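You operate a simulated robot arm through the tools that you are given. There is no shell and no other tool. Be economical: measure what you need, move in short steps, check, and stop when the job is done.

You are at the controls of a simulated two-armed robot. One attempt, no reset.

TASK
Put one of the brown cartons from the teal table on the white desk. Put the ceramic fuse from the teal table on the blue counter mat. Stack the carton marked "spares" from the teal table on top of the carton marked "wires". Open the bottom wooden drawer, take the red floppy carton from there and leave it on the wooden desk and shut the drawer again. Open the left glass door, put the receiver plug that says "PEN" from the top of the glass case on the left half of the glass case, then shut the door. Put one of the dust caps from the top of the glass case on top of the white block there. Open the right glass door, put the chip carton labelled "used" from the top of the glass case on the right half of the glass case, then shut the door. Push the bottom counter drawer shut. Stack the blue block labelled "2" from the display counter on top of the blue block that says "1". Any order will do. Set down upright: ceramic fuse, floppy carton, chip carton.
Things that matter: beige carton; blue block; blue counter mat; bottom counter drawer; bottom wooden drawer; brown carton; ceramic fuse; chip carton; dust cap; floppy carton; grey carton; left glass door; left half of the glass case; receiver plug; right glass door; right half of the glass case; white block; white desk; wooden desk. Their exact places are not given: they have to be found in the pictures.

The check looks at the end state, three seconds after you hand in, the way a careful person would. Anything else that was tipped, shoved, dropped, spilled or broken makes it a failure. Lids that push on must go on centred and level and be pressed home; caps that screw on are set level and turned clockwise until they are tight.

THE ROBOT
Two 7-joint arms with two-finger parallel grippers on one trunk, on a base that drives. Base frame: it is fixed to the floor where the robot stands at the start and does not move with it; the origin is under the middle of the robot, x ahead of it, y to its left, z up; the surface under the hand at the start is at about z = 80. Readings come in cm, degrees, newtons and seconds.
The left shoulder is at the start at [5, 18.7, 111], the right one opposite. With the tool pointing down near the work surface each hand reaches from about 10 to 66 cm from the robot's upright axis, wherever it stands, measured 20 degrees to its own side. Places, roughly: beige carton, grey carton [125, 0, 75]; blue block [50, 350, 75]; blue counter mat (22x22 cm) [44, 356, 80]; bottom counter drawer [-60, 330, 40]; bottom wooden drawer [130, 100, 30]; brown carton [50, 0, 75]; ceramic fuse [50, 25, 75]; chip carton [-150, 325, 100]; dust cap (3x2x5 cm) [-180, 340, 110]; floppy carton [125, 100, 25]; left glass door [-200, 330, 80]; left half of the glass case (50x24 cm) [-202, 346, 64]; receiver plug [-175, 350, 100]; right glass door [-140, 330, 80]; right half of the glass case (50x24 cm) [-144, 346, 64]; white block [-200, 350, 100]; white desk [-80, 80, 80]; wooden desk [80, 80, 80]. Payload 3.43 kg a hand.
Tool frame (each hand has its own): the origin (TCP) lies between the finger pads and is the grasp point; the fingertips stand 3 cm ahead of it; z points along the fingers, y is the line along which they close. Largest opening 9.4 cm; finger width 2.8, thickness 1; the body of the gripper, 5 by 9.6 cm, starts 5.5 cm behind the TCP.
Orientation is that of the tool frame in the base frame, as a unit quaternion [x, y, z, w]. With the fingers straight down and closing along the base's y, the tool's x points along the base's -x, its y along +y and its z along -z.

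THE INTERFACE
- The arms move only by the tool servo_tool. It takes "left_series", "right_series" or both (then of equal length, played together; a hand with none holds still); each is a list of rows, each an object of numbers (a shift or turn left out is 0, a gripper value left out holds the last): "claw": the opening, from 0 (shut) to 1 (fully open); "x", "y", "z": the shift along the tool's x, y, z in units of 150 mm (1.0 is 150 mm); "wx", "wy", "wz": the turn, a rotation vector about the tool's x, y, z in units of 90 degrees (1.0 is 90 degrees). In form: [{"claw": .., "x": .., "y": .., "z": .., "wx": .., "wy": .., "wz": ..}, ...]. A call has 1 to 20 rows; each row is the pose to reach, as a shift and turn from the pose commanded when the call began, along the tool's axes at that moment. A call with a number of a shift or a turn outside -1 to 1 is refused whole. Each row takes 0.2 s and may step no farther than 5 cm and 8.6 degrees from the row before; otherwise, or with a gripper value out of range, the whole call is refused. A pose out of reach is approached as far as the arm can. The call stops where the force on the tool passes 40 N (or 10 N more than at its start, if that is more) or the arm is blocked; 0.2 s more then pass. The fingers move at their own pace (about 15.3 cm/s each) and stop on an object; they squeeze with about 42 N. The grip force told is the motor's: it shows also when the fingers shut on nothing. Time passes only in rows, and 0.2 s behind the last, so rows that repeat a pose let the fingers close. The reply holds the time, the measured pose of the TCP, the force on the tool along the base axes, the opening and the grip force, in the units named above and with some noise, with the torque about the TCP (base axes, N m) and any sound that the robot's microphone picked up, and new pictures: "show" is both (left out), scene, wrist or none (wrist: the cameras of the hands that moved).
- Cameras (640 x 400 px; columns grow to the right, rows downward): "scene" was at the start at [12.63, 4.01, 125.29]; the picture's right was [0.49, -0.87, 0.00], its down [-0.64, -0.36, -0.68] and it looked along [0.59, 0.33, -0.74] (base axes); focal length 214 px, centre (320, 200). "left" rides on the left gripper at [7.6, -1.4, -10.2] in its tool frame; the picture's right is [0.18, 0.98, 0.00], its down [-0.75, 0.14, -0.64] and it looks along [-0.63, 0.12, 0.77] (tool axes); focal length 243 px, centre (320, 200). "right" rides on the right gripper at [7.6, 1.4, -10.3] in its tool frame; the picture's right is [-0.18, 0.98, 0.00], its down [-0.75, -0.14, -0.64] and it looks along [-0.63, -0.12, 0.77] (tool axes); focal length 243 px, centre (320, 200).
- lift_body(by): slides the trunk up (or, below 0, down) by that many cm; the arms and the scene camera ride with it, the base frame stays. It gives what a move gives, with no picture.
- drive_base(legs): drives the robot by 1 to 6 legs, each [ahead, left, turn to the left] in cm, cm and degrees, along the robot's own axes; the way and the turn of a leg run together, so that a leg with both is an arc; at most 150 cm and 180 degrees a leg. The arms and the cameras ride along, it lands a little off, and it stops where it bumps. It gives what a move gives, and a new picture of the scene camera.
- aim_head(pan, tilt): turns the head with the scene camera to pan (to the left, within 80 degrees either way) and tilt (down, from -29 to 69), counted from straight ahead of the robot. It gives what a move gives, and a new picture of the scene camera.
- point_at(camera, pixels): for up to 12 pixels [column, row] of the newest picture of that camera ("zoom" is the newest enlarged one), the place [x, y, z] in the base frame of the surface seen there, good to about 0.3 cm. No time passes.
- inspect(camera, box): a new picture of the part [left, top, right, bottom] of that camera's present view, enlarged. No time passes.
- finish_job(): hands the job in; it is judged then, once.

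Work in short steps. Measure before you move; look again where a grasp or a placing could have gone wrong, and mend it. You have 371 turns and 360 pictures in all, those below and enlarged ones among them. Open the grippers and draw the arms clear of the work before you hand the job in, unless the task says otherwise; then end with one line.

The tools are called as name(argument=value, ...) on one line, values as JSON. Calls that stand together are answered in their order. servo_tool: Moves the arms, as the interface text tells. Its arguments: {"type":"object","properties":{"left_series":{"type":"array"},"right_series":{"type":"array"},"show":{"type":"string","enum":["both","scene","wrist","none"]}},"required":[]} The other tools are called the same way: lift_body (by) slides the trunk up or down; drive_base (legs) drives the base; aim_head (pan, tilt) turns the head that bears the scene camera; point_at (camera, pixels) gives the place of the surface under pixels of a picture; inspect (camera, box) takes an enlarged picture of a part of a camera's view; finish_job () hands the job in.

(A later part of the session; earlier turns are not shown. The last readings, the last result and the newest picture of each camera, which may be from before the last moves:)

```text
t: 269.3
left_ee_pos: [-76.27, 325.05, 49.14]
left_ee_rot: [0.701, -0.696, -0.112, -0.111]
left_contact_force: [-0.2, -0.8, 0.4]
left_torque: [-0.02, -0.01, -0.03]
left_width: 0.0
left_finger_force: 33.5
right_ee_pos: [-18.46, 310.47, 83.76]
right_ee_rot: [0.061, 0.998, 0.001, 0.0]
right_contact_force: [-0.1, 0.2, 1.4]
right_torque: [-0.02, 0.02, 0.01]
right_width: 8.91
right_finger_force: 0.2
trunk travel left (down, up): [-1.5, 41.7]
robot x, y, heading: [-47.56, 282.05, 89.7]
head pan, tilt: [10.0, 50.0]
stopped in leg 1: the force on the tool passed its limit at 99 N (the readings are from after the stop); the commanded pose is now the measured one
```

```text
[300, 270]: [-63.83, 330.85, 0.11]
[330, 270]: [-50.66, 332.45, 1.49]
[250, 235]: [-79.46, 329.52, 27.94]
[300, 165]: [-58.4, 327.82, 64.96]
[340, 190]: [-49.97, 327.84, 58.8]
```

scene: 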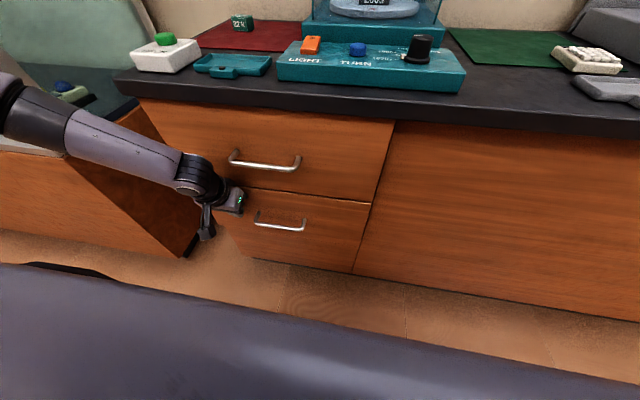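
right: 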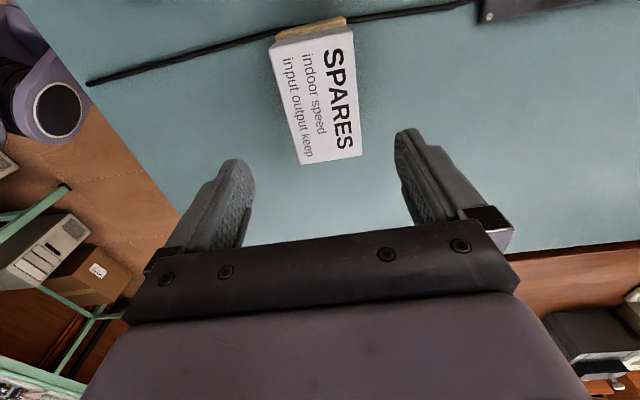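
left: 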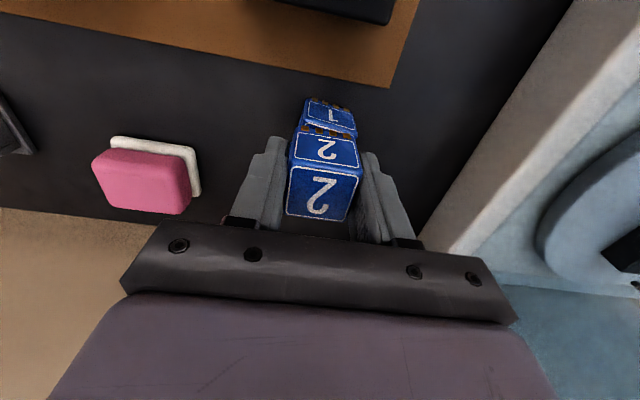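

point_at(camera="scene", pixels=[[340, 225], [350, 215], [320, 245], [270, 205], [355, 180]])

drive_base(legs=[[-35, 0, 0]])

point_at(camera="scene", pixels=[[330, 170], [330, 90]])

```text
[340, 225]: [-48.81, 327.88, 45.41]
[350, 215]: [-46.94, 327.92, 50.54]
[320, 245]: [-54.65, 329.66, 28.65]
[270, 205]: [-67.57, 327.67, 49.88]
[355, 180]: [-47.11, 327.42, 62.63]
```

```text
t: 271.5
left_ee_pos: [-76.36, 290.78, 49.24]
left_ee_rot: [0.701, -0.695, -0.112, -0.111]
left_contact_force: [-0.2, -0.8, 0.1]
left_torque: [-0.03, -0.03, -0.01]
left_width: 0.0
left_finger_force: 32.8
right_ee_pos: [-18.51, 276.05, 83.67]
right_ee_rot: [0.06, 0.998, 0.0, 0.0]
right_contact_force: [-0.5, 0.1, 0.3]
right_torque: [-0.01, 0.03, -0.02]
right_width: 8.93
right_finger_force: 0.1
trunk travel left (down, up): [-1.5, 41.7]
robot x, y, heading: [-47.42, 247.45, 90.1]
head pan, tilt: [10.0, 50.0]
```

scene: 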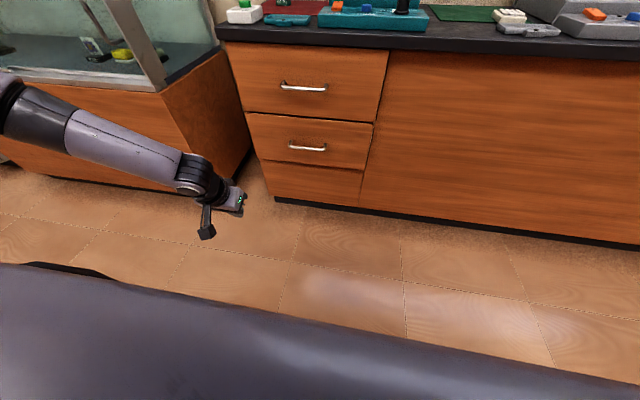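

```text
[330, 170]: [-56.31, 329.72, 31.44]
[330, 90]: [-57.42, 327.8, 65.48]
```

Drawer is flush. Now level the left hand, raise the trunk, and go to the glass case.

servo_tool(left_series=[{"z": -0.2, "wy": 0.09}, {"z": -0.4, "wy": 0.18}, {"z": -0.6, "wy": 0.2}], show="none")

lift_body(by=35)

drive_base(legs=[[-10, 0, 90], [124, 0, 0], [0, 0, -90]])

aim_head(pan=0, tilt=30)

```text
t: 272.3
left_ee_pos: [-76.29, 287.75, 57.8]
left_ee_rot: [0.709, -0.705, 0.001, 0.0]
left_contact_force: [0.0, -1.2, 0.4]
left_torque: [0.01, 0.0, 0.01]
left_width: 0.0
left_finger_force: 32.3
right_ee_pos: [-18.49, 276.03, 83.77]
right_ee_rot: [0.061, 0.998, 0.001, -0.001]
right_contact_force: [-0.7, -0.2, 0.2]
right_torque: [-0.02, 0.0, -0.05]
right_width: 8.92
right_finger_force: 0.1
trunk travel left (down, up): [-1.5, 41.7]
robot x, y, heading: [-47.23, 247.41, 90.2]
head pan, tilt: [10.0, 50.0]
```

```text
t: 275.7
left_ee_pos: [-76.18, 287.78, 92.77]
left_ee_rot: [0.71, -0.704, -0.001, -0.001]
left_contact_force: [0.7, -0.1, -0.3]
left_torque: [0.01, -0.01, 0.01]
left_width: 0.0
left_finger_force: 32.9
right_ee_pos: [-18.45, 275.97, 118.77]
right_ee_rot: [0.061, 0.998, 0.002, 0.0]
right_contact_force: [0.1, -0.4, 0.1]
right_torque: [0.03, -0.02, -0.02]
right_width: 8.91
right_finger_force: 0.1
trunk travel left (down, up): [-36.5, 6.7]
robot x, y, heading: [-47.37, 247.67, 89.9]
head pan, tilt: [10.0, 50.0]
```

```text
t: 289.6
left_ee_pos: [-193.27, 284.79, 92.81]
left_ee_rot: [-0.701, 0.713, 0.001, 0.0]
left_contact_force: [-0.8, 0.6, 1.0]
left_torque: [-0.01, -0.01, -0.02]
left_width: 0.0
left_finger_force: 33.1
right_ee_pos: [-135.9, 271.33, 118.72]
right_ee_rot: [0.074, 0.997, 0.001, -0.002]
right_contact_force: [-0.1, 0.6, -0.5]
right_torque: [-0.03, -0.01, 0.01]
right_width: 8.94
right_finger_force: 0.0
trunk travel left (down, up): [-36.5, 6.7]
robot x, y, heading: [-165.47, 243.64, 88.2]
head pan, tilt: [10.0, 50.0]
```

scene: 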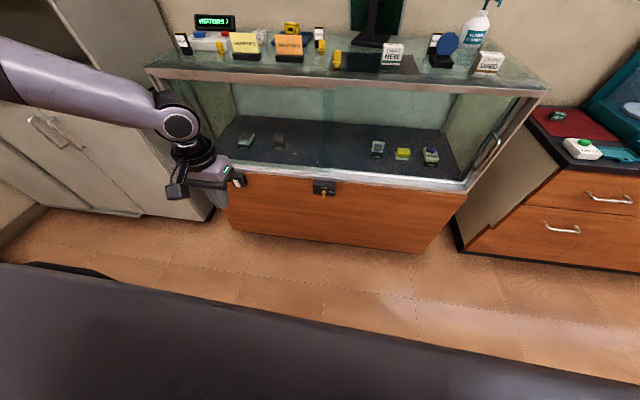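

```text
t: 290.5
left_ee_pos: [-193.26, 284.54, 92.74]
left_ee_rot: [-0.7, 0.714, 0.001, 0.001]
left_contact_force: [0.3, 0.0, -0.2]
left_torque: [0.04, -0.02, -0.02]
left_width: 0.0
left_finger_force: 32.8
right_ee_pos: [-135.88, 271.36, 118.85]
right_ee_rot: [0.074, 0.997, 0.001, -0.001]
right_contact_force: [0.3, -0.2, -0.4]
right_torque: [-0.01, 0.02, 0.01]
right_width: 8.95
right_finger_force: 0.1
trunk travel left (down, up): [-36.5, 6.7]
robot x, y, heading: [-165.67, 243.47, 88.6]
head pan, tilt: [0.0, 30.0]
```

scene: 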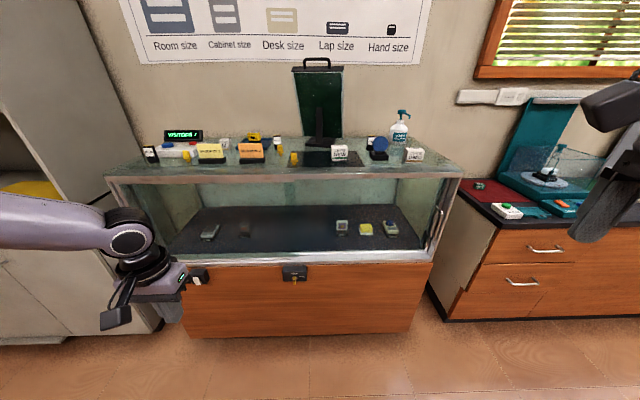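

Zoom in on the glass case.

inspect(camera="scene", box=[110, 120, 290, 233])

inspect(camera="scene", box=[290, 120, 470, 233])

inspect(camera="scene", box=[110, 180, 470, 400])

```text
3.54 times, centred on (200, 176) of scene
```

zoom: 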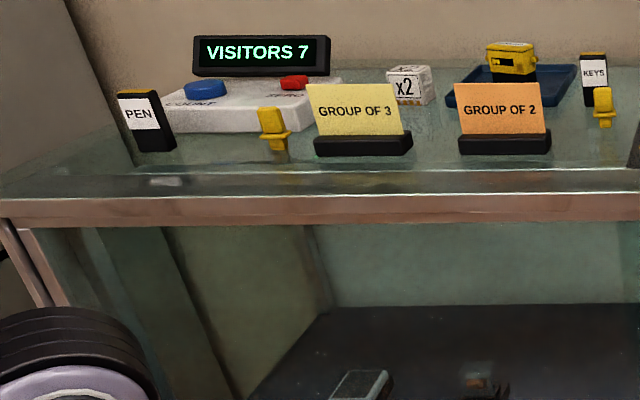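

```text
3.54 times, centred on (380, 176) of scene
```

zoom: 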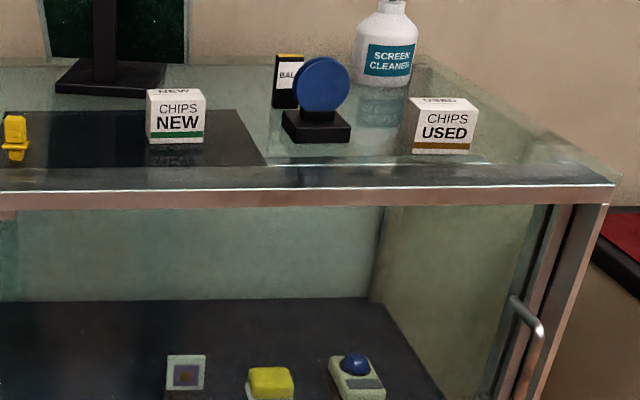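

```text
1.78 times, centred on (290, 290) of scene
```

zoom: 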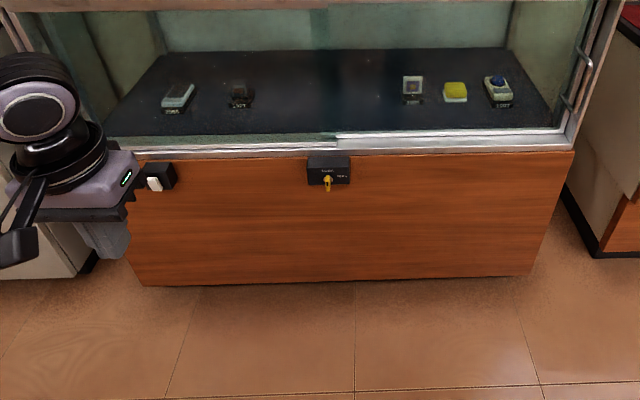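

Doors seem to slide with vertical handles at the outer edges; a lock with a yellow key is at the centre. Look closer at the lock and measure.

inspect(camera="scene", box=[264, 250, 328, 290])

point_at(camera="scene", pixels=[[436, 230], [430, 250], [444, 215], [105, 178], [462, 178], [150, 155], [235, 150], [185, 160], [208, 152], [250, 152], [295, 158], [415, 155]])

```text
10.00 times, centred on (296, 270) of scene
```

zoom: 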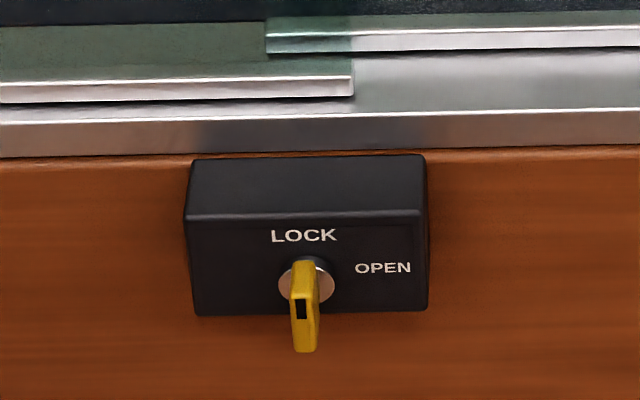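

```text
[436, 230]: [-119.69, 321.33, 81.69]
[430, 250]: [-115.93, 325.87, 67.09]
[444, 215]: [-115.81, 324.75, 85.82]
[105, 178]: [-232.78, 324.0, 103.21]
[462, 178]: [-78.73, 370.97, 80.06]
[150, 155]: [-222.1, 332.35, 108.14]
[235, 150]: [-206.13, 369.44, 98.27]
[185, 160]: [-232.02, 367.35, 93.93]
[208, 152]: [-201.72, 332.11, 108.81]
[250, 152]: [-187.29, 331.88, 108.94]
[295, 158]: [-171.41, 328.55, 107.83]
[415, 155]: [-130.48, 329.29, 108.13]
```

Lock shows key at LOCK. First measure items on top in zooms.

inspect(camera="scene", box=[130, 120, 230, 183])

point_at(camera="zoom", pixels=[[118, 232], [130, 175], [100, 180], [155, 180], [362, 205], [362, 240], [345, 215], [380, 215], [365, 255], [620, 190], [600, 155], [500, 215]])

inspect(camera="scene", box=[210, 120, 310, 183])

point_at(camera="zoom", pixels=[[90, 150], [90, 120], [70, 130], [110, 130], [245, 110], [270, 90], [540, 220], [540, 260], [500, 180], [250, 160], [380, 190], [60, 150]])

```text
6.35 times, centred on (180, 152) of scene
```

zoom: 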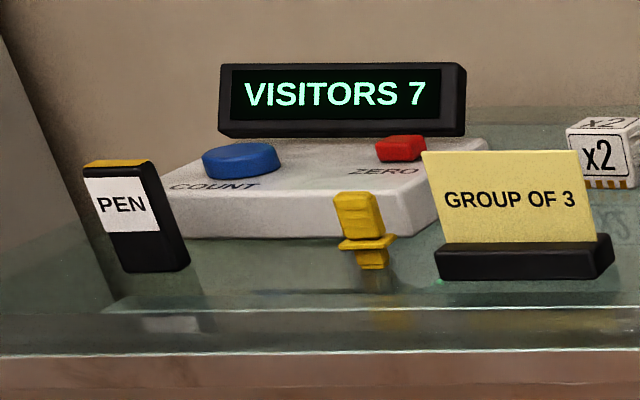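

```text
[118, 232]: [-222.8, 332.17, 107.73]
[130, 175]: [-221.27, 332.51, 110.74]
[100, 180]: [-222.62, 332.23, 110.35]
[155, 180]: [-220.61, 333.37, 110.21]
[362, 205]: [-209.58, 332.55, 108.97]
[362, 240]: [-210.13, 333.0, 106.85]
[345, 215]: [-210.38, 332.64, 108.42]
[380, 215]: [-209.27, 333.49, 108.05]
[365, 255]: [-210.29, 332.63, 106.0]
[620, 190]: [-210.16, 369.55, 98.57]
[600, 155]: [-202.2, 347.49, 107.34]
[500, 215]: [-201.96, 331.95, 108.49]
```

```text
6.35 times, centred on (260, 152) of scene
```

zoom: 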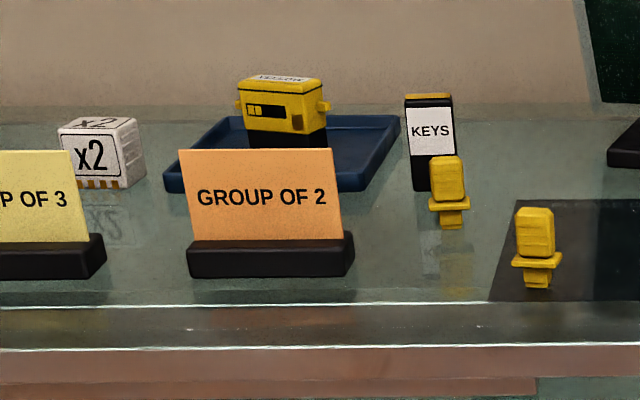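

```text
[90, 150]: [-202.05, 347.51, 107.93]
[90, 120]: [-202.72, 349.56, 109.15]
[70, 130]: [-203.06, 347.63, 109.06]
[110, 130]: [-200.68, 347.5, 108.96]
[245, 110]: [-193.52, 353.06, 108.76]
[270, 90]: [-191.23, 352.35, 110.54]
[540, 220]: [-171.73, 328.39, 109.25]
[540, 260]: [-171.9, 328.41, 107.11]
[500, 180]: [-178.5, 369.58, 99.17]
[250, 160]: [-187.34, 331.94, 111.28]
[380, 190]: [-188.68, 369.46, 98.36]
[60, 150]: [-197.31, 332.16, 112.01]
```

Case top is at z≈105; caps at (-210,333), (-179,335), (-171.8,328.4); white block x2 at (-202,349.5). I'll do the cap first: raise trunk and left hand high.

lift_body(by=6.5)

servo_tool(left_series=[{"z": -0.25, "claw": 0.6}, {"z": -0.5}, {"z": -0.75}, {"z": -1.0}], right_series=[{"z": -0.1}, {"z": -0.2}, {"z": -0.2}, {"z": -0.2}], show="none")

servo_tool(left_series=[{"z": -0.25}, {"z": -0.5}, {"z": -0.7}], show="none")

drive_base(legs=[[0, 0, -28.6], [36, 28, 0]])

```text
t: 291.5
left_ee_pos: [-193.36, 284.59, 99.37]
left_ee_rot: [-0.7, 0.714, 0.0, 0.001]
left_contact_force: [0.5, 0.9, 0.5]
left_torque: [0.01, 0.04, 0.02]
left_width: 0.01
left_finger_force: 32.9
right_ee_pos: [-135.82, 271.4, 125.25]
right_ee_rot: [0.075, 0.997, 0.001, 0.0]
right_contact_force: [0.0, 0.4, 0.0]
right_torque: [-0.01, -0.01, 0.04]
right_width: 8.93
right_finger_force: 0.1
trunk travel left (down, up): [-43.0, 0.2]
robot x, y, heading: [-165.35, 243.18, 88.2]
head pan, tilt: [0.0, 30.0]
```

```text
t: 292.5
left_ee_pos: [-193.1, 284.39, 114.31]
left_ee_rot: [-0.7, 0.714, 0.001, 0.0]
left_contact_force: [-0.1, 0.5, -0.2]
left_torque: [-0.03, 0.03, 0.02]
left_width: 5.61
left_finger_force: 0.2
right_ee_pos: [-135.98, 271.23, 128.38]
right_ee_rot: [0.074, 0.997, 0.001, -0.001]
right_contact_force: [0.1, 0.3, 0.6]
right_torque: [0.03, -0.03, 0.0]
right_width: 8.94
right_finger_force: 0.1
trunk travel left (down, up): [-43.0, 0.2]
robot x, y, heading: [-165.47, 243.79, 88.5]
head pan, tilt: [0.0, 30.0]
```

```text
t: 293.3
left_ee_pos: [-193.22, 284.31, 124.72]
left_ee_rot: [-0.7, 0.714, 0.0, 0.001]
left_contact_force: [0.0, -0.6, -0.5]
left_torque: [0.04, -0.01, -0.02]
left_width: 5.62
left_finger_force: 0.0
right_ee_pos: [-135.9, 271.39, 128.29]
right_ee_rot: [0.074, 0.997, 0.001, -0.001]
right_contact_force: [0.9, -0.5, -0.3]
right_torque: [-0.03, 0.02, 0.02]
right_width: 8.95
right_finger_force: 0.1
trunk travel left (down, up): [-43.0, 0.2]
robot x, y, heading: [-165.44, 243.26, 88.2]
head pan, tilt: [0.0, 30.0]
```

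```text
t: 297.8
left_ee_pos: [-177.64, 336.45, 124.61]
left_ee_rot: [-0.504, 0.863, 0.001, 0.002]
left_contact_force: [0.0, 0.0, -0.3]
left_torque: [-0.05, 0.02, 0.01]
left_width: 5.63
left_finger_force: 0.0
right_ee_pos: [-133.47, 297.81, 128.31]
right_ee_rot: [0.315, 0.949, 0.001, 0.0]
right_contact_force: [-0.3, 0.5, -0.3]
right_torque: [-0.05, -0.02, -0.03]
right_width: 8.93
right_finger_force: 0.1
trunk travel left (down, up): [-43.0, 0.2]
robot x, y, heading: [-172.91, 287.43, 59.6]
head pan, tilt: [0.0, 30.0]
```

scene: 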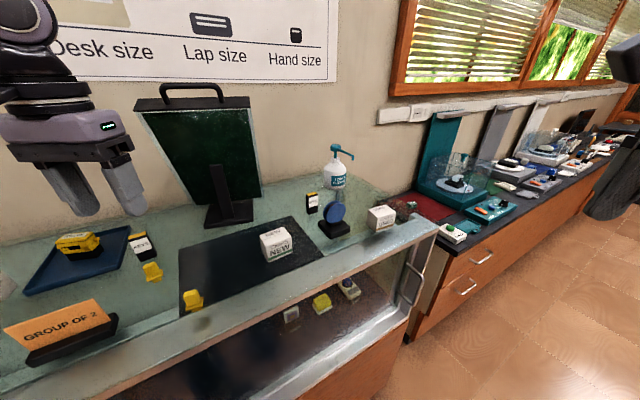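

inspect(camera="scene", box=[120, 255, 240, 330])

point_at(camera="zoom", pixels=[[380, 195], [350, 210], [430, 200], [390, 215], [385, 290], [370, 260], [440, 240], [170, 50], [170, 75]])

aim_head(pan=40, tilt=35)

```text
5.33 times, centred on (180, 292) of scene
```

zoom: 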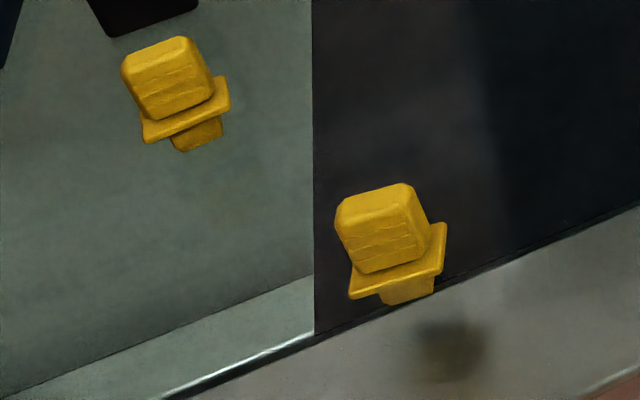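

```text
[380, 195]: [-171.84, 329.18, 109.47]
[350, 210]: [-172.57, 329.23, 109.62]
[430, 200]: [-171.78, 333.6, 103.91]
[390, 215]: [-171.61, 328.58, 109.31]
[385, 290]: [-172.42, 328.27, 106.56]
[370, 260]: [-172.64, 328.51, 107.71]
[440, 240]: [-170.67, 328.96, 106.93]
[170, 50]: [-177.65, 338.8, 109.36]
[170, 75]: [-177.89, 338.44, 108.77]
```

```text
t: 298.8
left_ee_pos: [-177.7, 336.43, 124.61]
left_ee_rot: [-0.506, 0.863, 0.001, 0.001]
left_contact_force: [0.5, 0.3, -0.7]
left_torque: [0.0, 0.06, 0.03]
left_width: 5.6
left_finger_force: 0.0
right_ee_pos: [-133.58, 297.81, 128.38]
right_ee_rot: [0.316, 0.949, 0.001, 0.0]
right_contact_force: [0.3, 0.7, 0.3]
right_torque: [-0.01, 0.03, 0.01]
right_width: 8.93
right_finger_force: 0.1
trunk travel left (down, up): [-43.0, 0.2]
robot x, y, heading: [-173.13, 287.42, 60.1]
head pan, tilt: [40.0, 35.0]
```

scene: 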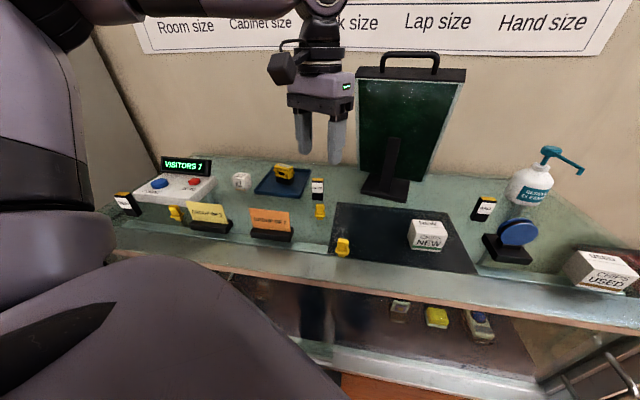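

Cap centre ≈ (-171.8,329.3), top z 109.6, flange z≈106.7. Left hand aligns above it.

servo_tool(left_series=[{"x": 0.04, "y": -0.12, "wz": -0.07}, {"x": 0.09, "y": -0.23, "wz": -0.14}, {"x": 0.13, "y": -0.35, "wz": -0.21}, {"x": 0.18, "y": -0.46, "wz": -0.28}, {"x": 0.22, "y": -0.575, "wz": -0.326}, {"x": 0.22, "y": -0.575, "z": 0.25, "wz": -0.326}, {"x": 0.22, "y": -0.575, "z": 0.5, "wz": -0.326}], show="both")

```text
t: 300.4
left_ee_pos: [-171.57, 329.56, 117.03]
left_ee_rot: [-0.707, 0.707, 0.0, 0.002]
left_contact_force: [0.0, 0.0, 0.2]
left_torque: [0.0, -0.01, 0.01]
left_width: 5.64
left_finger_force: 0.0
right_ee_pos: [-133.58, 297.8, 128.27]
right_ee_rot: [0.315, 0.949, 0.0, -0.001]
right_contact_force: [-0.1, 0.3, 0.3]
right_torque: [0.02, 0.02, -0.01]
right_width: 8.91
right_finger_force: 0.0
trunk travel left (down, up): [-43.0, 0.2]
robot x, y, heading: [-172.61, 287.27, 59.9]
head pan, tilt: [40.0, 35.0]
```

scene: 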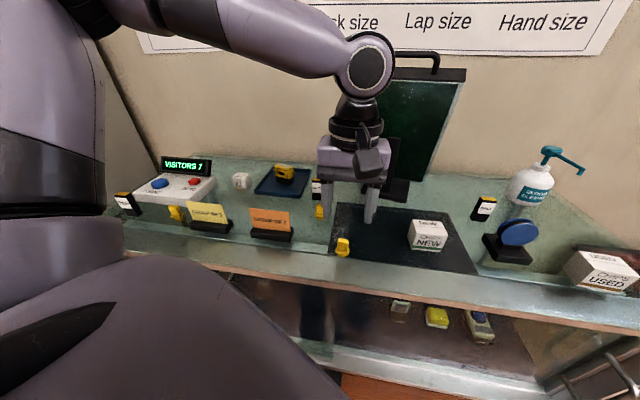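
left: 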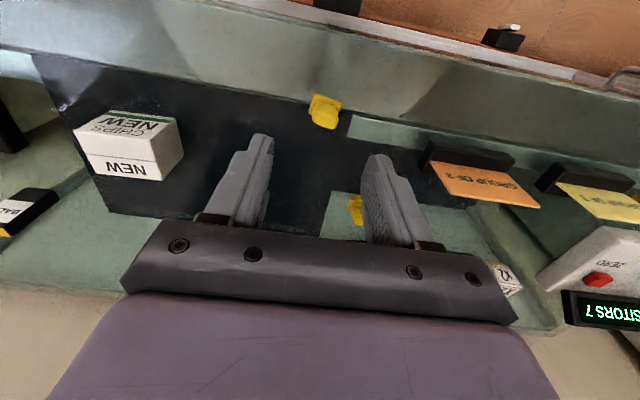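

point_at(camera="left", pixels=[[312, 98], [338, 100], [325, 97], [325, 118], [315, 118], [338, 118], [325, 108]])

```text
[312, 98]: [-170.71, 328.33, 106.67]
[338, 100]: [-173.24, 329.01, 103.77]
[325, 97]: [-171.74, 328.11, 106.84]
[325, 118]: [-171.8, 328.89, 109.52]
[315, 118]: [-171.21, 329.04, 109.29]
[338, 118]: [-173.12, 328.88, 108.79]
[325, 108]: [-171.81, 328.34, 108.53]
```

servo_tool(left_series=[{"x": 0.02, "y": 0.02, "z": 0.2}, {"x": 0.02, "y": 0.02, "z": 0.4}, {"x": 0.02, "y": 0.02, "z": 0.45}, {"x": 0.02, "y": 0.02, "z": 0.45, "claw": 0}, {"x": 0.02, "y": 0.02, "z": 0.45}, {"x": 0.02, "y": 0.02, "z": 0.45}], show="wrist")

inspect(camera="scene", box=[300, 190, 400, 270])

```text
t: 301.8
left_ee_pos: [-172.17, 329.1, 110.37]
left_ee_rot: [-0.707, 0.708, 0.0, 0.0]
left_contact_force: [0.4, -0.8, 0.6]
left_torque: [-0.02, 0.01, 0.0]
left_width: 1.7
left_finger_force: 42.0
right_ee_pos: [-133.55, 297.77, 128.33]
right_ee_rot: [0.315, 0.949, 0.002, -0.001]
right_contact_force: [-0.3, 0.2, -0.1]
right_torque: [0.01, -0.01, 0.01]
right_width: 8.95
right_finger_force: 0.1
trunk travel left (down, up): [-43.0, 0.2]
robot x, y, heading: [-172.73, 287.46, 60.2]
head pan, tilt: [40.0, 35.0]
```

left: 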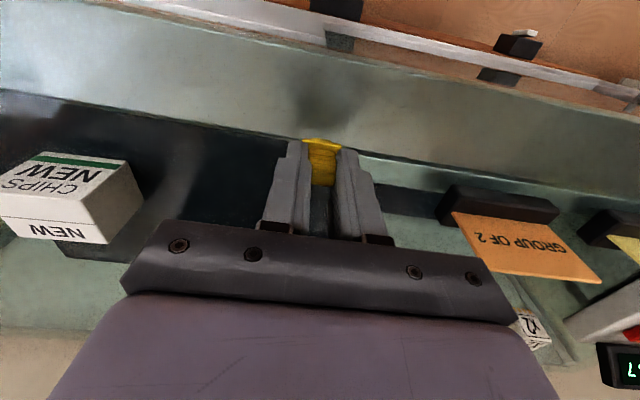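

```text
5.00 times, centred on (350, 230) of scene
```

zoom: 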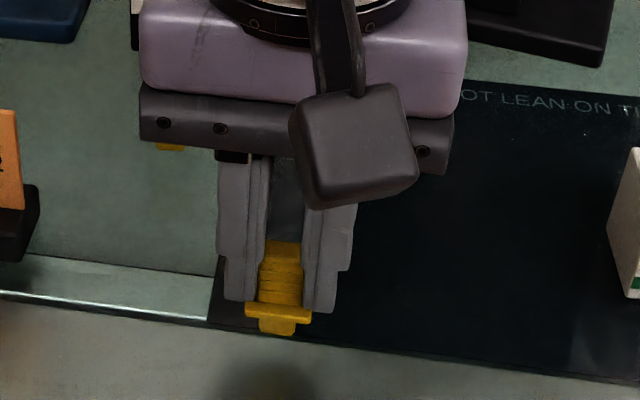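

Cap gripped by its head (1.7 cm). Lift and measure the white block.

servo_tool(left_series=[{"z": -0.25}, {"z": -0.5}, {"z": -0.8}, {"z": -1.0}], show="none")

inspect(camera="scene", box=[216, 160, 266, 195])

point_at(camera="zoom", pixels=[[225, 175], [310, 165], [395, 170], [405, 215], [310, 225], [220, 220], [310, 195], [300, 300], [360, 300], [410, 280], [230, 300]])

```text
t: 302.8
left_ee_pos: [-171.94, 328.7, 125.36]
left_ee_rot: [-0.706, 0.708, 0.0, 0.002]
left_contact_force: [0.3, 0.1, -1.0]
left_torque: [0.02, -0.01, 0.01]
left_width: 1.69
left_finger_force: 41.9
right_ee_pos: [-133.62, 297.72, 128.34]
right_ee_rot: [0.316, 0.949, 0.001, -0.001]
right_contact_force: [-0.1, -0.4, 0.0]
right_torque: [0.01, 0.0, 0.0]
right_width: 8.94
right_finger_force: 0.0
trunk travel left (down, up): [-43.0, 0.2]
robot x, y, heading: [-172.47, 287.23, 60.1]
head pan, tilt: [40.0, 35.0]
```

```text
11.43 times, centred on (241, 178) of scene
```

zoom: 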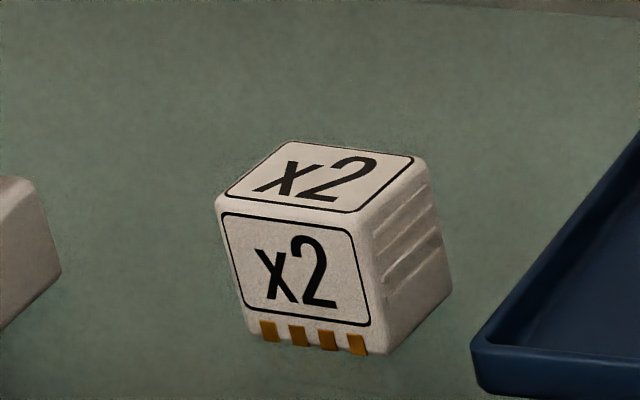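

```text
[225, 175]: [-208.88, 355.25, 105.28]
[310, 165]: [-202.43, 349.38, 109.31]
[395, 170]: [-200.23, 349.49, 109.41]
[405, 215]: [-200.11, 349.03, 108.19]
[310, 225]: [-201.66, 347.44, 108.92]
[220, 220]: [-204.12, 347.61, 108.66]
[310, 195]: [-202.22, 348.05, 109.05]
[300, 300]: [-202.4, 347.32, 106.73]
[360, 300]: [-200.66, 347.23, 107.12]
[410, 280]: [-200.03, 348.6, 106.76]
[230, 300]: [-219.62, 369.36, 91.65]
```

point_at(camera="zoom", pixels=[[292, 146], [350, 152], [405, 160], [320, 177], [150, 200], [480, 240]])

```text
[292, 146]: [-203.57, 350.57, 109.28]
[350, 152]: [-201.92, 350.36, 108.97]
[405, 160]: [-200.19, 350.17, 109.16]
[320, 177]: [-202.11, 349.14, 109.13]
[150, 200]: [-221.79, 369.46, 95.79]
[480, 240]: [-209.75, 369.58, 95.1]
```

Block top centre (-202.1,349.1), z 109.2; case top z≈105.3. Move the cap over it.

servo_tool(left_series=[{"x": -0.17, "y": 0.25}, {"x": -0.34, "y": 0.5}, {"x": -0.51, "y": 0.75}, {"x": -0.68, "y": 1.0}], show="none")

servo_tool(left_series=[{"x": -0.17, "y": 0.25}, {"x": -0.34, "y": 0.5}, {"x": -0.51, "y": 0.75}, {"x": -0.68, "y": 1.0}], show="both")

```text
t: 303.8
left_ee_pos: [-186.88, 338.97, 125.36]
left_ee_rot: [-0.706, 0.708, 0.0, 0.0]
left_contact_force: [-0.8, 0.5, -0.4]
left_torque: [-0.01, -0.02, -0.01]
left_width: 1.67
left_finger_force: 42.3
right_ee_pos: [-133.63, 297.7, 128.38]
right_ee_rot: [0.315, 0.949, 0.0, 0.0]
right_contact_force: [-0.4, 0.5, 0.6]
right_torque: [-0.01, -0.02, -0.05]
right_width: 8.91
right_finger_force: 0.0
trunk travel left (down, up): [-43.0, 0.2]
robot x, y, heading: [-172.79, 287.24, 60.0]
head pan, tilt: [40.0, 35.0]
```

```text
t: 304.8
left_ee_pos: [-202.09, 349.56, 125.55]
left_ee_rot: [-0.706, 0.708, -0.001, 0.001]
left_contact_force: [0.5, -0.4, 0.2]
left_torque: [0.0, -0.01, -0.04]
left_width: 1.67
left_finger_force: 42.4
right_ee_pos: [-133.57, 297.76, 128.29]
right_ee_rot: [0.316, 0.949, 0.002, 0.0]
right_contact_force: [0.8, 0.2, 0.1]
right_torque: [-0.01, 0.0, -0.03]
right_width: 8.94
right_finger_force: 0.1
trunk travel left (down, up): [-43.0, 0.2]
robot x, y, heading: [-172.9, 287.48, 59.7]
head pan, tilt: [40.0, 35.0]
```

scene: 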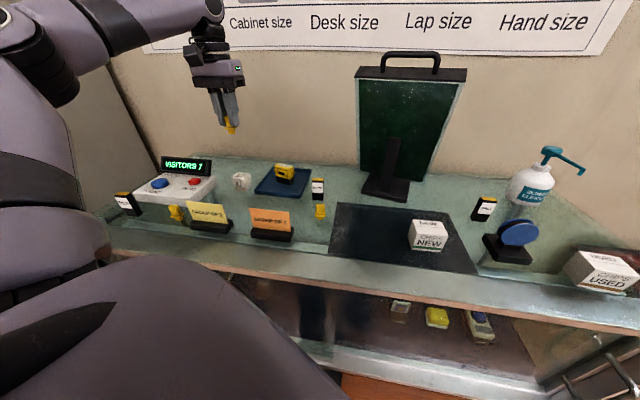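
left: 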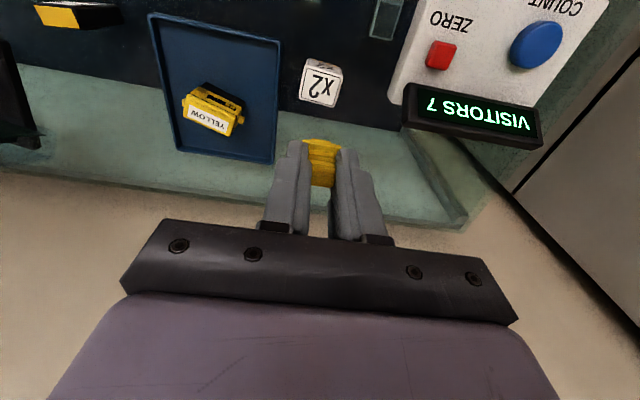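

servo_tool(left_series=[{"x": 0.03, "z": 0.2}, {"x": 0.03, "z": 0.4}, {"x": 0.03, "z": 0.6}, {"x": 0.03, "z": 0.69}], show="wrist")

inspect(camera="scene", box=[201, 140, 281, 196])

```text
t: 305.8
left_ee_pos: [-201.97, 348.96, 115.12]
left_ee_rot: [-0.706, 0.708, 0.001, 0.001]
left_contact_force: [1.2, 1.2, 0.7]
left_torque: [0.01, 0.0, 0.0]
left_width: 1.67
left_finger_force: 41.5
right_ee_pos: [-133.6, 297.79, 128.3]
right_ee_rot: [0.315, 0.949, 0.002, 0.0]
right_contact_force: [0.1, 0.5, 0.7]
right_torque: [0.0, 0.01, 0.0]
right_width: 8.95
right_finger_force: 0.0
trunk travel left (down, up): [-43.0, 0.2]
robot x, y, heading: [-172.65, 287.46, 60.0]
head pan, tilt: [40.0, 35.0]
```

left: 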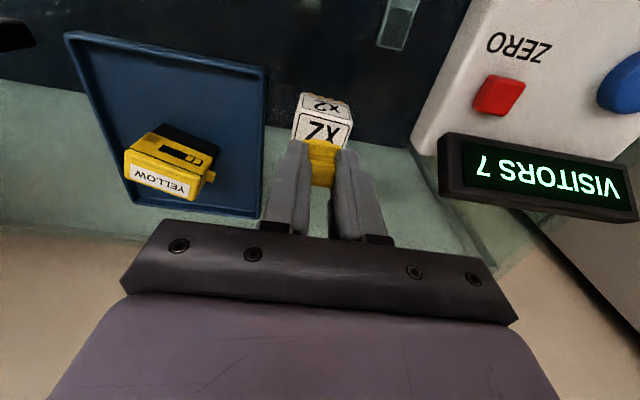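

```text
7.14 times, centred on (241, 168) of scene
```

zoom: 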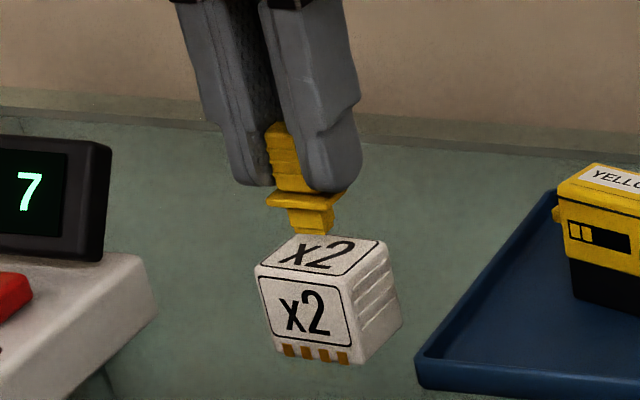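

point_at(camera="zoom", pixels=[[308, 222], [318, 215], [290, 180], [300, 198]])

servo_tool(left_series=[{"z": 0.02}, {"z": 0.035}], show="none")

```text
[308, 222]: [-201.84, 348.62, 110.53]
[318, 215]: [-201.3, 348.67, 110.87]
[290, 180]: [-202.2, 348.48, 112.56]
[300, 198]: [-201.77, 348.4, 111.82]
```

```text
t: 306.4
left_ee_pos: [-201.85, 348.96, 114.49]
left_ee_rot: [-0.706, 0.708, 0.0, 0.001]
left_contact_force: [-0.6, -0.5, -0.5]
left_torque: [-0.03, 0.0, 0.02]
left_width: 1.69
left_finger_force: 42.2
right_ee_pos: [-133.58, 297.76, 128.37]
right_ee_rot: [0.315, 0.949, 0.001, -0.001]
right_contact_force: [0.8, 0.3, 0.2]
right_torque: [0.01, 0.0, 0.02]
right_width: 8.92
right_finger_force: 0.0
trunk travel left (down, up): [-43.0, 0.2]
robot x, y, heading: [-173.1, 287.1, 59.9]
head pan, tilt: [40.0, 35.0]
```

servo_tool(left_series=[{"z": 0.01}, {"z": 0.02}, {"z": 0.03}], show="none")

```text
t: 307.2
left_ee_pos: [-201.87, 348.97, 114.11]
left_ee_rot: [-0.706, 0.708, 0.001, 0.001]
left_contact_force: [0.2, 0.3, 4.2]
left_torque: [0.02, 0.05, -0.01]
left_width: 1.66
left_finger_force: 42.2
right_ee_pos: [-133.52, 297.73, 128.37]
right_ee_rot: [0.316, 0.949, 0.002, -0.001]
right_contact_force: [0.5, 0.0, -0.1]
right_torque: [0.03, 0.0, -0.01]
right_width: 8.94
right_finger_force: 0.0
trunk travel left (down, up): [-43.0, 0.2]
robot x, y, heading: [-172.54, 286.98, 59.9]
head pan, tilt: [40.0, 35.0]
```

Contact (4 N). Open gently and rise.

servo_tool(left_series=[{"claw": 0.3}, {"claw": 0.45}, {"claw": 0.45}, {"z": -0.1}, {"z": -0.3}, {"z": -0.5}, {"z": -0.8}], show="none")

inspect(camera="scene", box=[201, 140, 281, 196])

```text
t: 308.8
left_ee_pos: [-201.93, 349.03, 126.06]
left_ee_rot: [-0.706, 0.708, 0.0, 0.0]
left_contact_force: [-0.6, 0.1, -0.1]
left_torque: [0.02, -0.01, -0.02]
left_width: 4.25
left_finger_force: 0.1
right_ee_pos: [-133.41, 297.7, 128.29]
right_ee_rot: [0.316, 0.949, 0.002, 0.0]
right_contact_force: [0.3, 0.0, -0.7]
right_torque: [0.02, -0.01, -0.01]
right_width: 8.93
right_finger_force: 0.1
trunk travel left (down, up): [-43.0, 0.2]
robot x, y, heading: [-173.03, 287.43, 60.2]
head pan, tilt: [40.0, 35.0]
```

```text
7.14 times, centred on (241, 168) of scene
```

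zoom: 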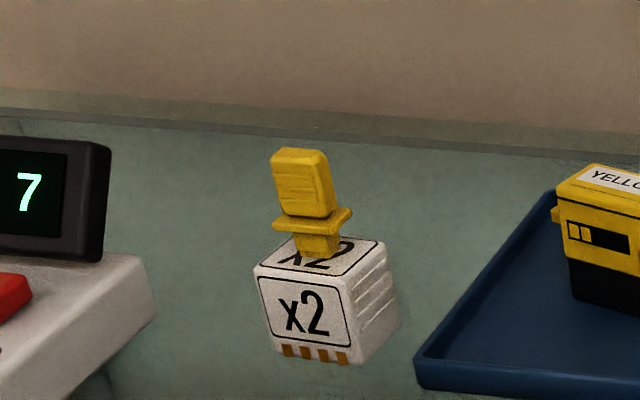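

Cap stands centred on the block. Retract and back off to study door handles and lock.

servo_tool(left_series=[{"x": 0.3, "y": -0.1, "z": -0.1}, {"x": 0.6, "y": -0.2, "z": -0.1}, {"x": 0.9, "y": -0.3, "z": -0.1}], show="none")

drive_base(legs=[[-45, 0, 0], [0, 0, 30]])

lift_body(by=-25)

aim_head(pan=0, tilt=15)

```text
t: 309.6
left_ee_pos: [-197.52, 335.37, 127.46]
left_ee_rot: [0.708, -0.706, -0.001, -0.001]
left_contact_force: [0.0, -0.3, 0.3]
left_torque: [0.03, 0.01, 0.0]
left_width: 4.22
left_finger_force: 0.0
right_ee_pos: [-133.39, 297.63, 128.34]
right_ee_rot: [0.315, 0.949, 0.002, 0.0]
right_contact_force: [0.2, 0.0, 0.4]
right_torque: [0.03, -0.01, 0.02]
right_width: 8.93
right_finger_force: 0.0
trunk travel left (down, up): [-43.0, 0.2]
robot x, y, heading: [-172.54, 287.51, 59.9]
head pan, tilt: [40.0, 35.0]
```

```text
t: 313.8
left_ee_pos: [-240.55, 278.13, 127.42]
left_ee_rot: [0.865, -0.502, -0.001, -0.001]
left_contact_force: [-0.2, 0.5, 0.2]
left_torque: [0.01, -0.02, -0.01]
left_width: 4.21
left_finger_force: 0.0
right_ee_pos: [-166.2, 277.09, 128.33]
right_ee_rot: [0.061, 0.998, 0.001, -0.001]
right_contact_force: [-1.1, 0.2, -0.7]
right_torque: [0.01, 0.0, 0.01]
right_width: 8.91
right_finger_force: 0.0
trunk travel left (down, up): [-43.0, 0.2]
robot x, y, heading: [-195.1, 248.62, 89.6]
head pan, tilt: [40.0, 35.0]
```

scene: 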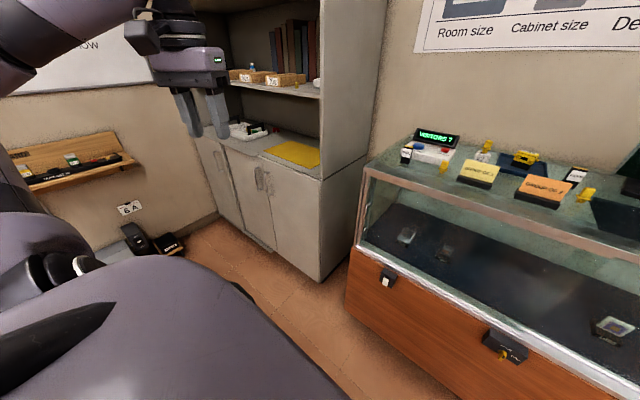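

```text
t: 316.4
left_ee_pos: [-240.51, 278.03, 102.5]
left_ee_rot: [0.865, -0.502, -0.001, -0.001]
left_contact_force: [0.3, 0.4, -0.2]
left_torque: [-0.01, 0.0, -0.03]
left_width: 4.22
left_finger_force: 0.1
right_ee_pos: [-166.21, 277.13, 103.31]
right_ee_rot: [0.061, 0.998, 0.001, -0.001]
right_contact_force: [0.2, 0.4, -0.4]
right_torque: [-0.03, -0.04, -0.02]
right_width: 8.94
right_finger_force: 0.1
trunk travel left (down, up): [-18.0, 25.2]
robot x, y, heading: [-195.15, 248.47, 89.6]
head pan, tilt: [40.0, 35.0]
```

```text
t: 317.4
left_ee_pos: [-240.49, 278.06, 102.52]
left_ee_rot: [0.865, -0.502, -0.001, -0.001]
left_contact_force: [0.3, 0.6, -0.1]
left_torque: [0.02, -0.01, -0.02]
left_width: 4.2
left_finger_force: 0.0
right_ee_pos: [-166.25, 277.21, 103.28]
right_ee_rot: [0.061, 0.998, 0.001, 0.0]
right_contact_force: [0.6, 0.0, 0.9]
right_torque: [0.0, -0.01, 0.0]
right_width: 8.92
right_finger_force: 0.0
trunk travel left (down, up): [-18.0, 25.2]
robot x, y, heading: [-195.16, 248.87, 90.0]
head pan, tilt: [0.0, 15.0]
```

scene: 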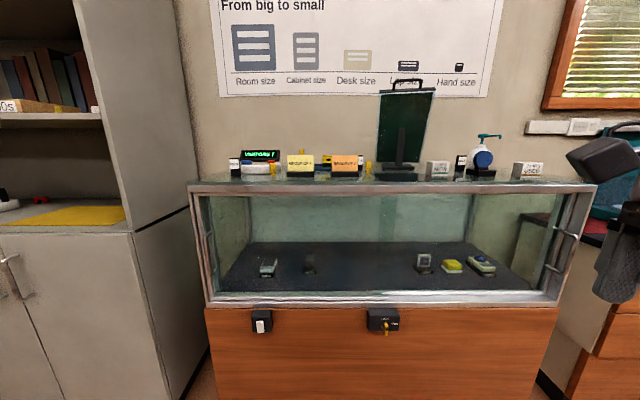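

inspect(camera="scene", box=[180, 180, 300, 340])

point_at(camera="scene", pixels=[[212, 235], [212, 260], [208, 225], [205, 200], [215, 300], [260, 322], [384, 318], [385, 328], [558, 240], [552, 262], [566, 230], [545, 300]])

inspect(camera="scene", box=[480, 180, 600, 340])

```text
2.50 times, centred on (240, 260) of scene
```

zoom: 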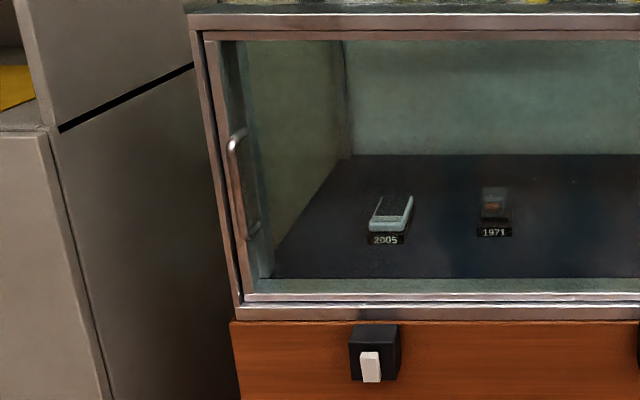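

```text
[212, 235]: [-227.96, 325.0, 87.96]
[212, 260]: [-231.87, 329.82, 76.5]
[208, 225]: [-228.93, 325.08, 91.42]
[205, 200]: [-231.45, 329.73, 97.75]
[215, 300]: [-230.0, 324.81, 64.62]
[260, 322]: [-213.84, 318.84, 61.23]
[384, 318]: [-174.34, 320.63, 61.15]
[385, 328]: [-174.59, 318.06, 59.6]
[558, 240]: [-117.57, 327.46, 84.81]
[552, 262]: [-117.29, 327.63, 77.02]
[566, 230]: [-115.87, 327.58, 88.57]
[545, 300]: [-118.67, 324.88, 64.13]
```

```text
2.50 times, centred on (540, 260) of scene
```

zoom: 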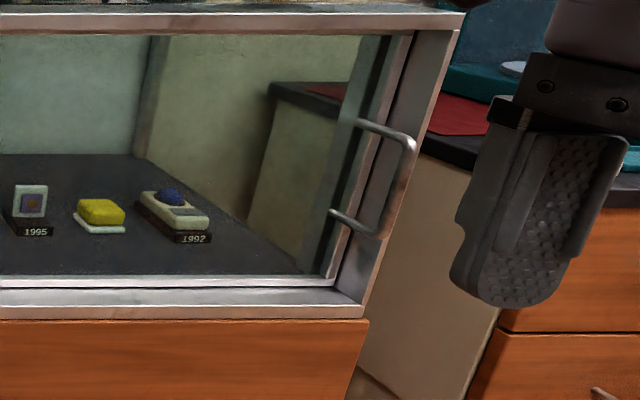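

point_at(camera="zoom", pixels=[[410, 150], [402, 180], [392, 210], [385, 230], [365, 127], [340, 215]])

inspect(camera="scene", box=[190, 220, 230, 290])

point_at(camera="zoom", pixels=[[265, 100], [260, 150], [270, 200], [275, 250], [285, 290], [290, 75]])

```text
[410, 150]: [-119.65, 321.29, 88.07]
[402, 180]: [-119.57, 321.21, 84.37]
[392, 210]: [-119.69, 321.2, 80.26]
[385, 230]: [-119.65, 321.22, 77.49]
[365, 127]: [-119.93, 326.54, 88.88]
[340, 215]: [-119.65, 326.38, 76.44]
```

```text
5.71 times, centred on (210, 255) of scene
```

zoom: 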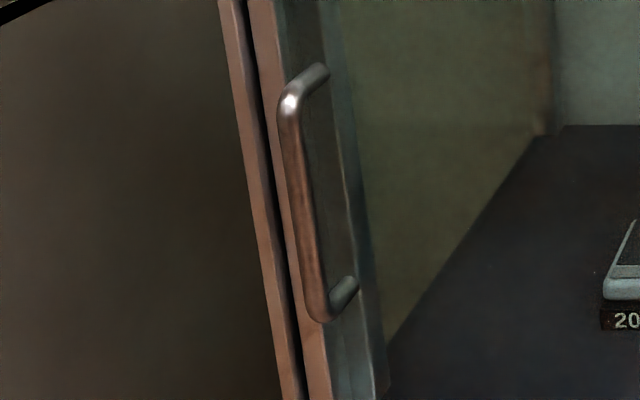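

```text
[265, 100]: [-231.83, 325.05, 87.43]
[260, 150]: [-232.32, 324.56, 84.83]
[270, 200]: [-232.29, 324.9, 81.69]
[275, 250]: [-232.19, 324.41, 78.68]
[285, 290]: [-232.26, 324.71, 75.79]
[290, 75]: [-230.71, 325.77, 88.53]
```

point_at(camera="zoom", pixels=[[290, 105], [297, 150], [303, 200], [308, 250], [315, 300], [345, 292], [318, 72], [345, 200], [365, 300]])

```text
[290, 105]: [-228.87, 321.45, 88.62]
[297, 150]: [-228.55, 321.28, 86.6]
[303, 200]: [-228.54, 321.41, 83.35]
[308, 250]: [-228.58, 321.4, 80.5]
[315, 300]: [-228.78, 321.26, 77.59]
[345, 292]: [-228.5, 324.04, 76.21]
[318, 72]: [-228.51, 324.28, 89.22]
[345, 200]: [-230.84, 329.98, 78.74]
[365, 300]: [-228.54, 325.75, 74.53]
```

Handles: right bar at (-119.65,321.2), left bar at (-228.6,321.3), both z 76.5–89. I'll straddle the right bar loosely with the left fingers pitched forward and strafe. First position the left arm.

servo_tool(left_series=[{"y": -0.2, "wz": 0.07}, {"y": -0.4, "wz": 0.14}, {"y": -0.6, "wz": 0.21}, {"y": -0.8, "wz": 0.28}, {"y": -0.95, "wz": 0.33, "claw": 0.45}], show="none")

servo_tool(left_series=[{"x": -0.1, "y": -0.1, "z": 0.1, "wy": -0.08}, {"x": -0.2, "y": -0.2, "z": 0.2, "wy": -0.16}, {"x": -0.3, "y": -0.3, "z": 0.3, "wy": -0.24}, {"x": -0.4, "y": -0.4, "z": 0.4, "wy": -0.32}, {"x": -0.5, "y": -0.5, "z": 0.5, "wy": -0.4}, {"x": -0.6, "y": -0.6, "z": 0.6, "wy": -0.48}, {"x": -0.7, "y": -0.7, "z": 0.7, "wy": -0.55}, {"x": -0.8, "y": -0.75, "z": 0.8, "wy": -0.6}], show="scene")

```text
t: 318.6
left_ee_pos: [-228.45, 284.98, 102.55]
left_ee_rot: [-0.706, 0.708, 0.001, 0.001]
left_contact_force: [0.8, -0.5, 0.4]
left_torque: [0.0, 0.0, 0.02]
left_width: 4.24
left_finger_force: 0.0
right_ee_pos: [-166.3, 277.09, 103.24]
right_ee_rot: [0.062, 0.998, 0.001, -0.001]
right_contact_force: [0.1, 0.2, -0.1]
right_torque: [0.02, 0.0, 0.0]
right_width: 8.92
right_finger_force: 0.1
trunk travel left (down, up): [-18.0, 25.2]
robot x, y, heading: [-195.16, 248.19, 89.8]
head pan, tilt: [0.0, 15.0]
```

```text
t: 320.4
left_ee_pos: [-216.76, 297.05, 90.4]
left_ee_rot: [-0.629, 0.63, 0.321, 0.322]
left_contact_force: [0.0, -0.6, 0.2]
left_torque: [-0.02, 0.0, 0.02]
left_width: 4.25
left_finger_force: 0.1
right_ee_pos: [-166.27, 277.1, 103.29]
right_ee_rot: [0.061, 0.998, 0.0, -0.001]
right_contact_force: [0.3, 0.5, -0.2]
right_torque: [0.01, 0.01, -0.01]
right_width: 8.91
right_finger_force: 0.1
trunk travel left (down, up): [-18.0, 25.2]
robot x, y, heading: [-195.0, 248.63, 89.7]
head pan, tilt: [0.0, 15.0]
```

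scene: 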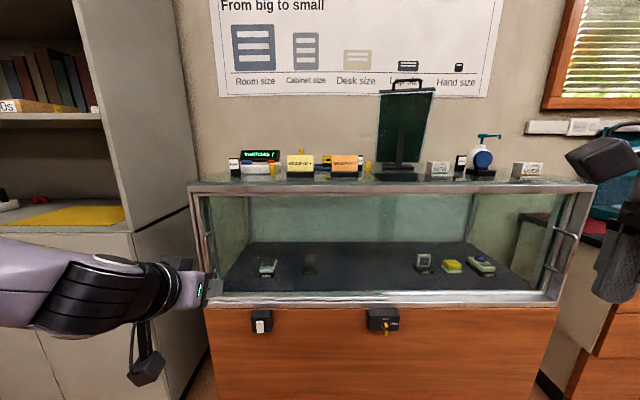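

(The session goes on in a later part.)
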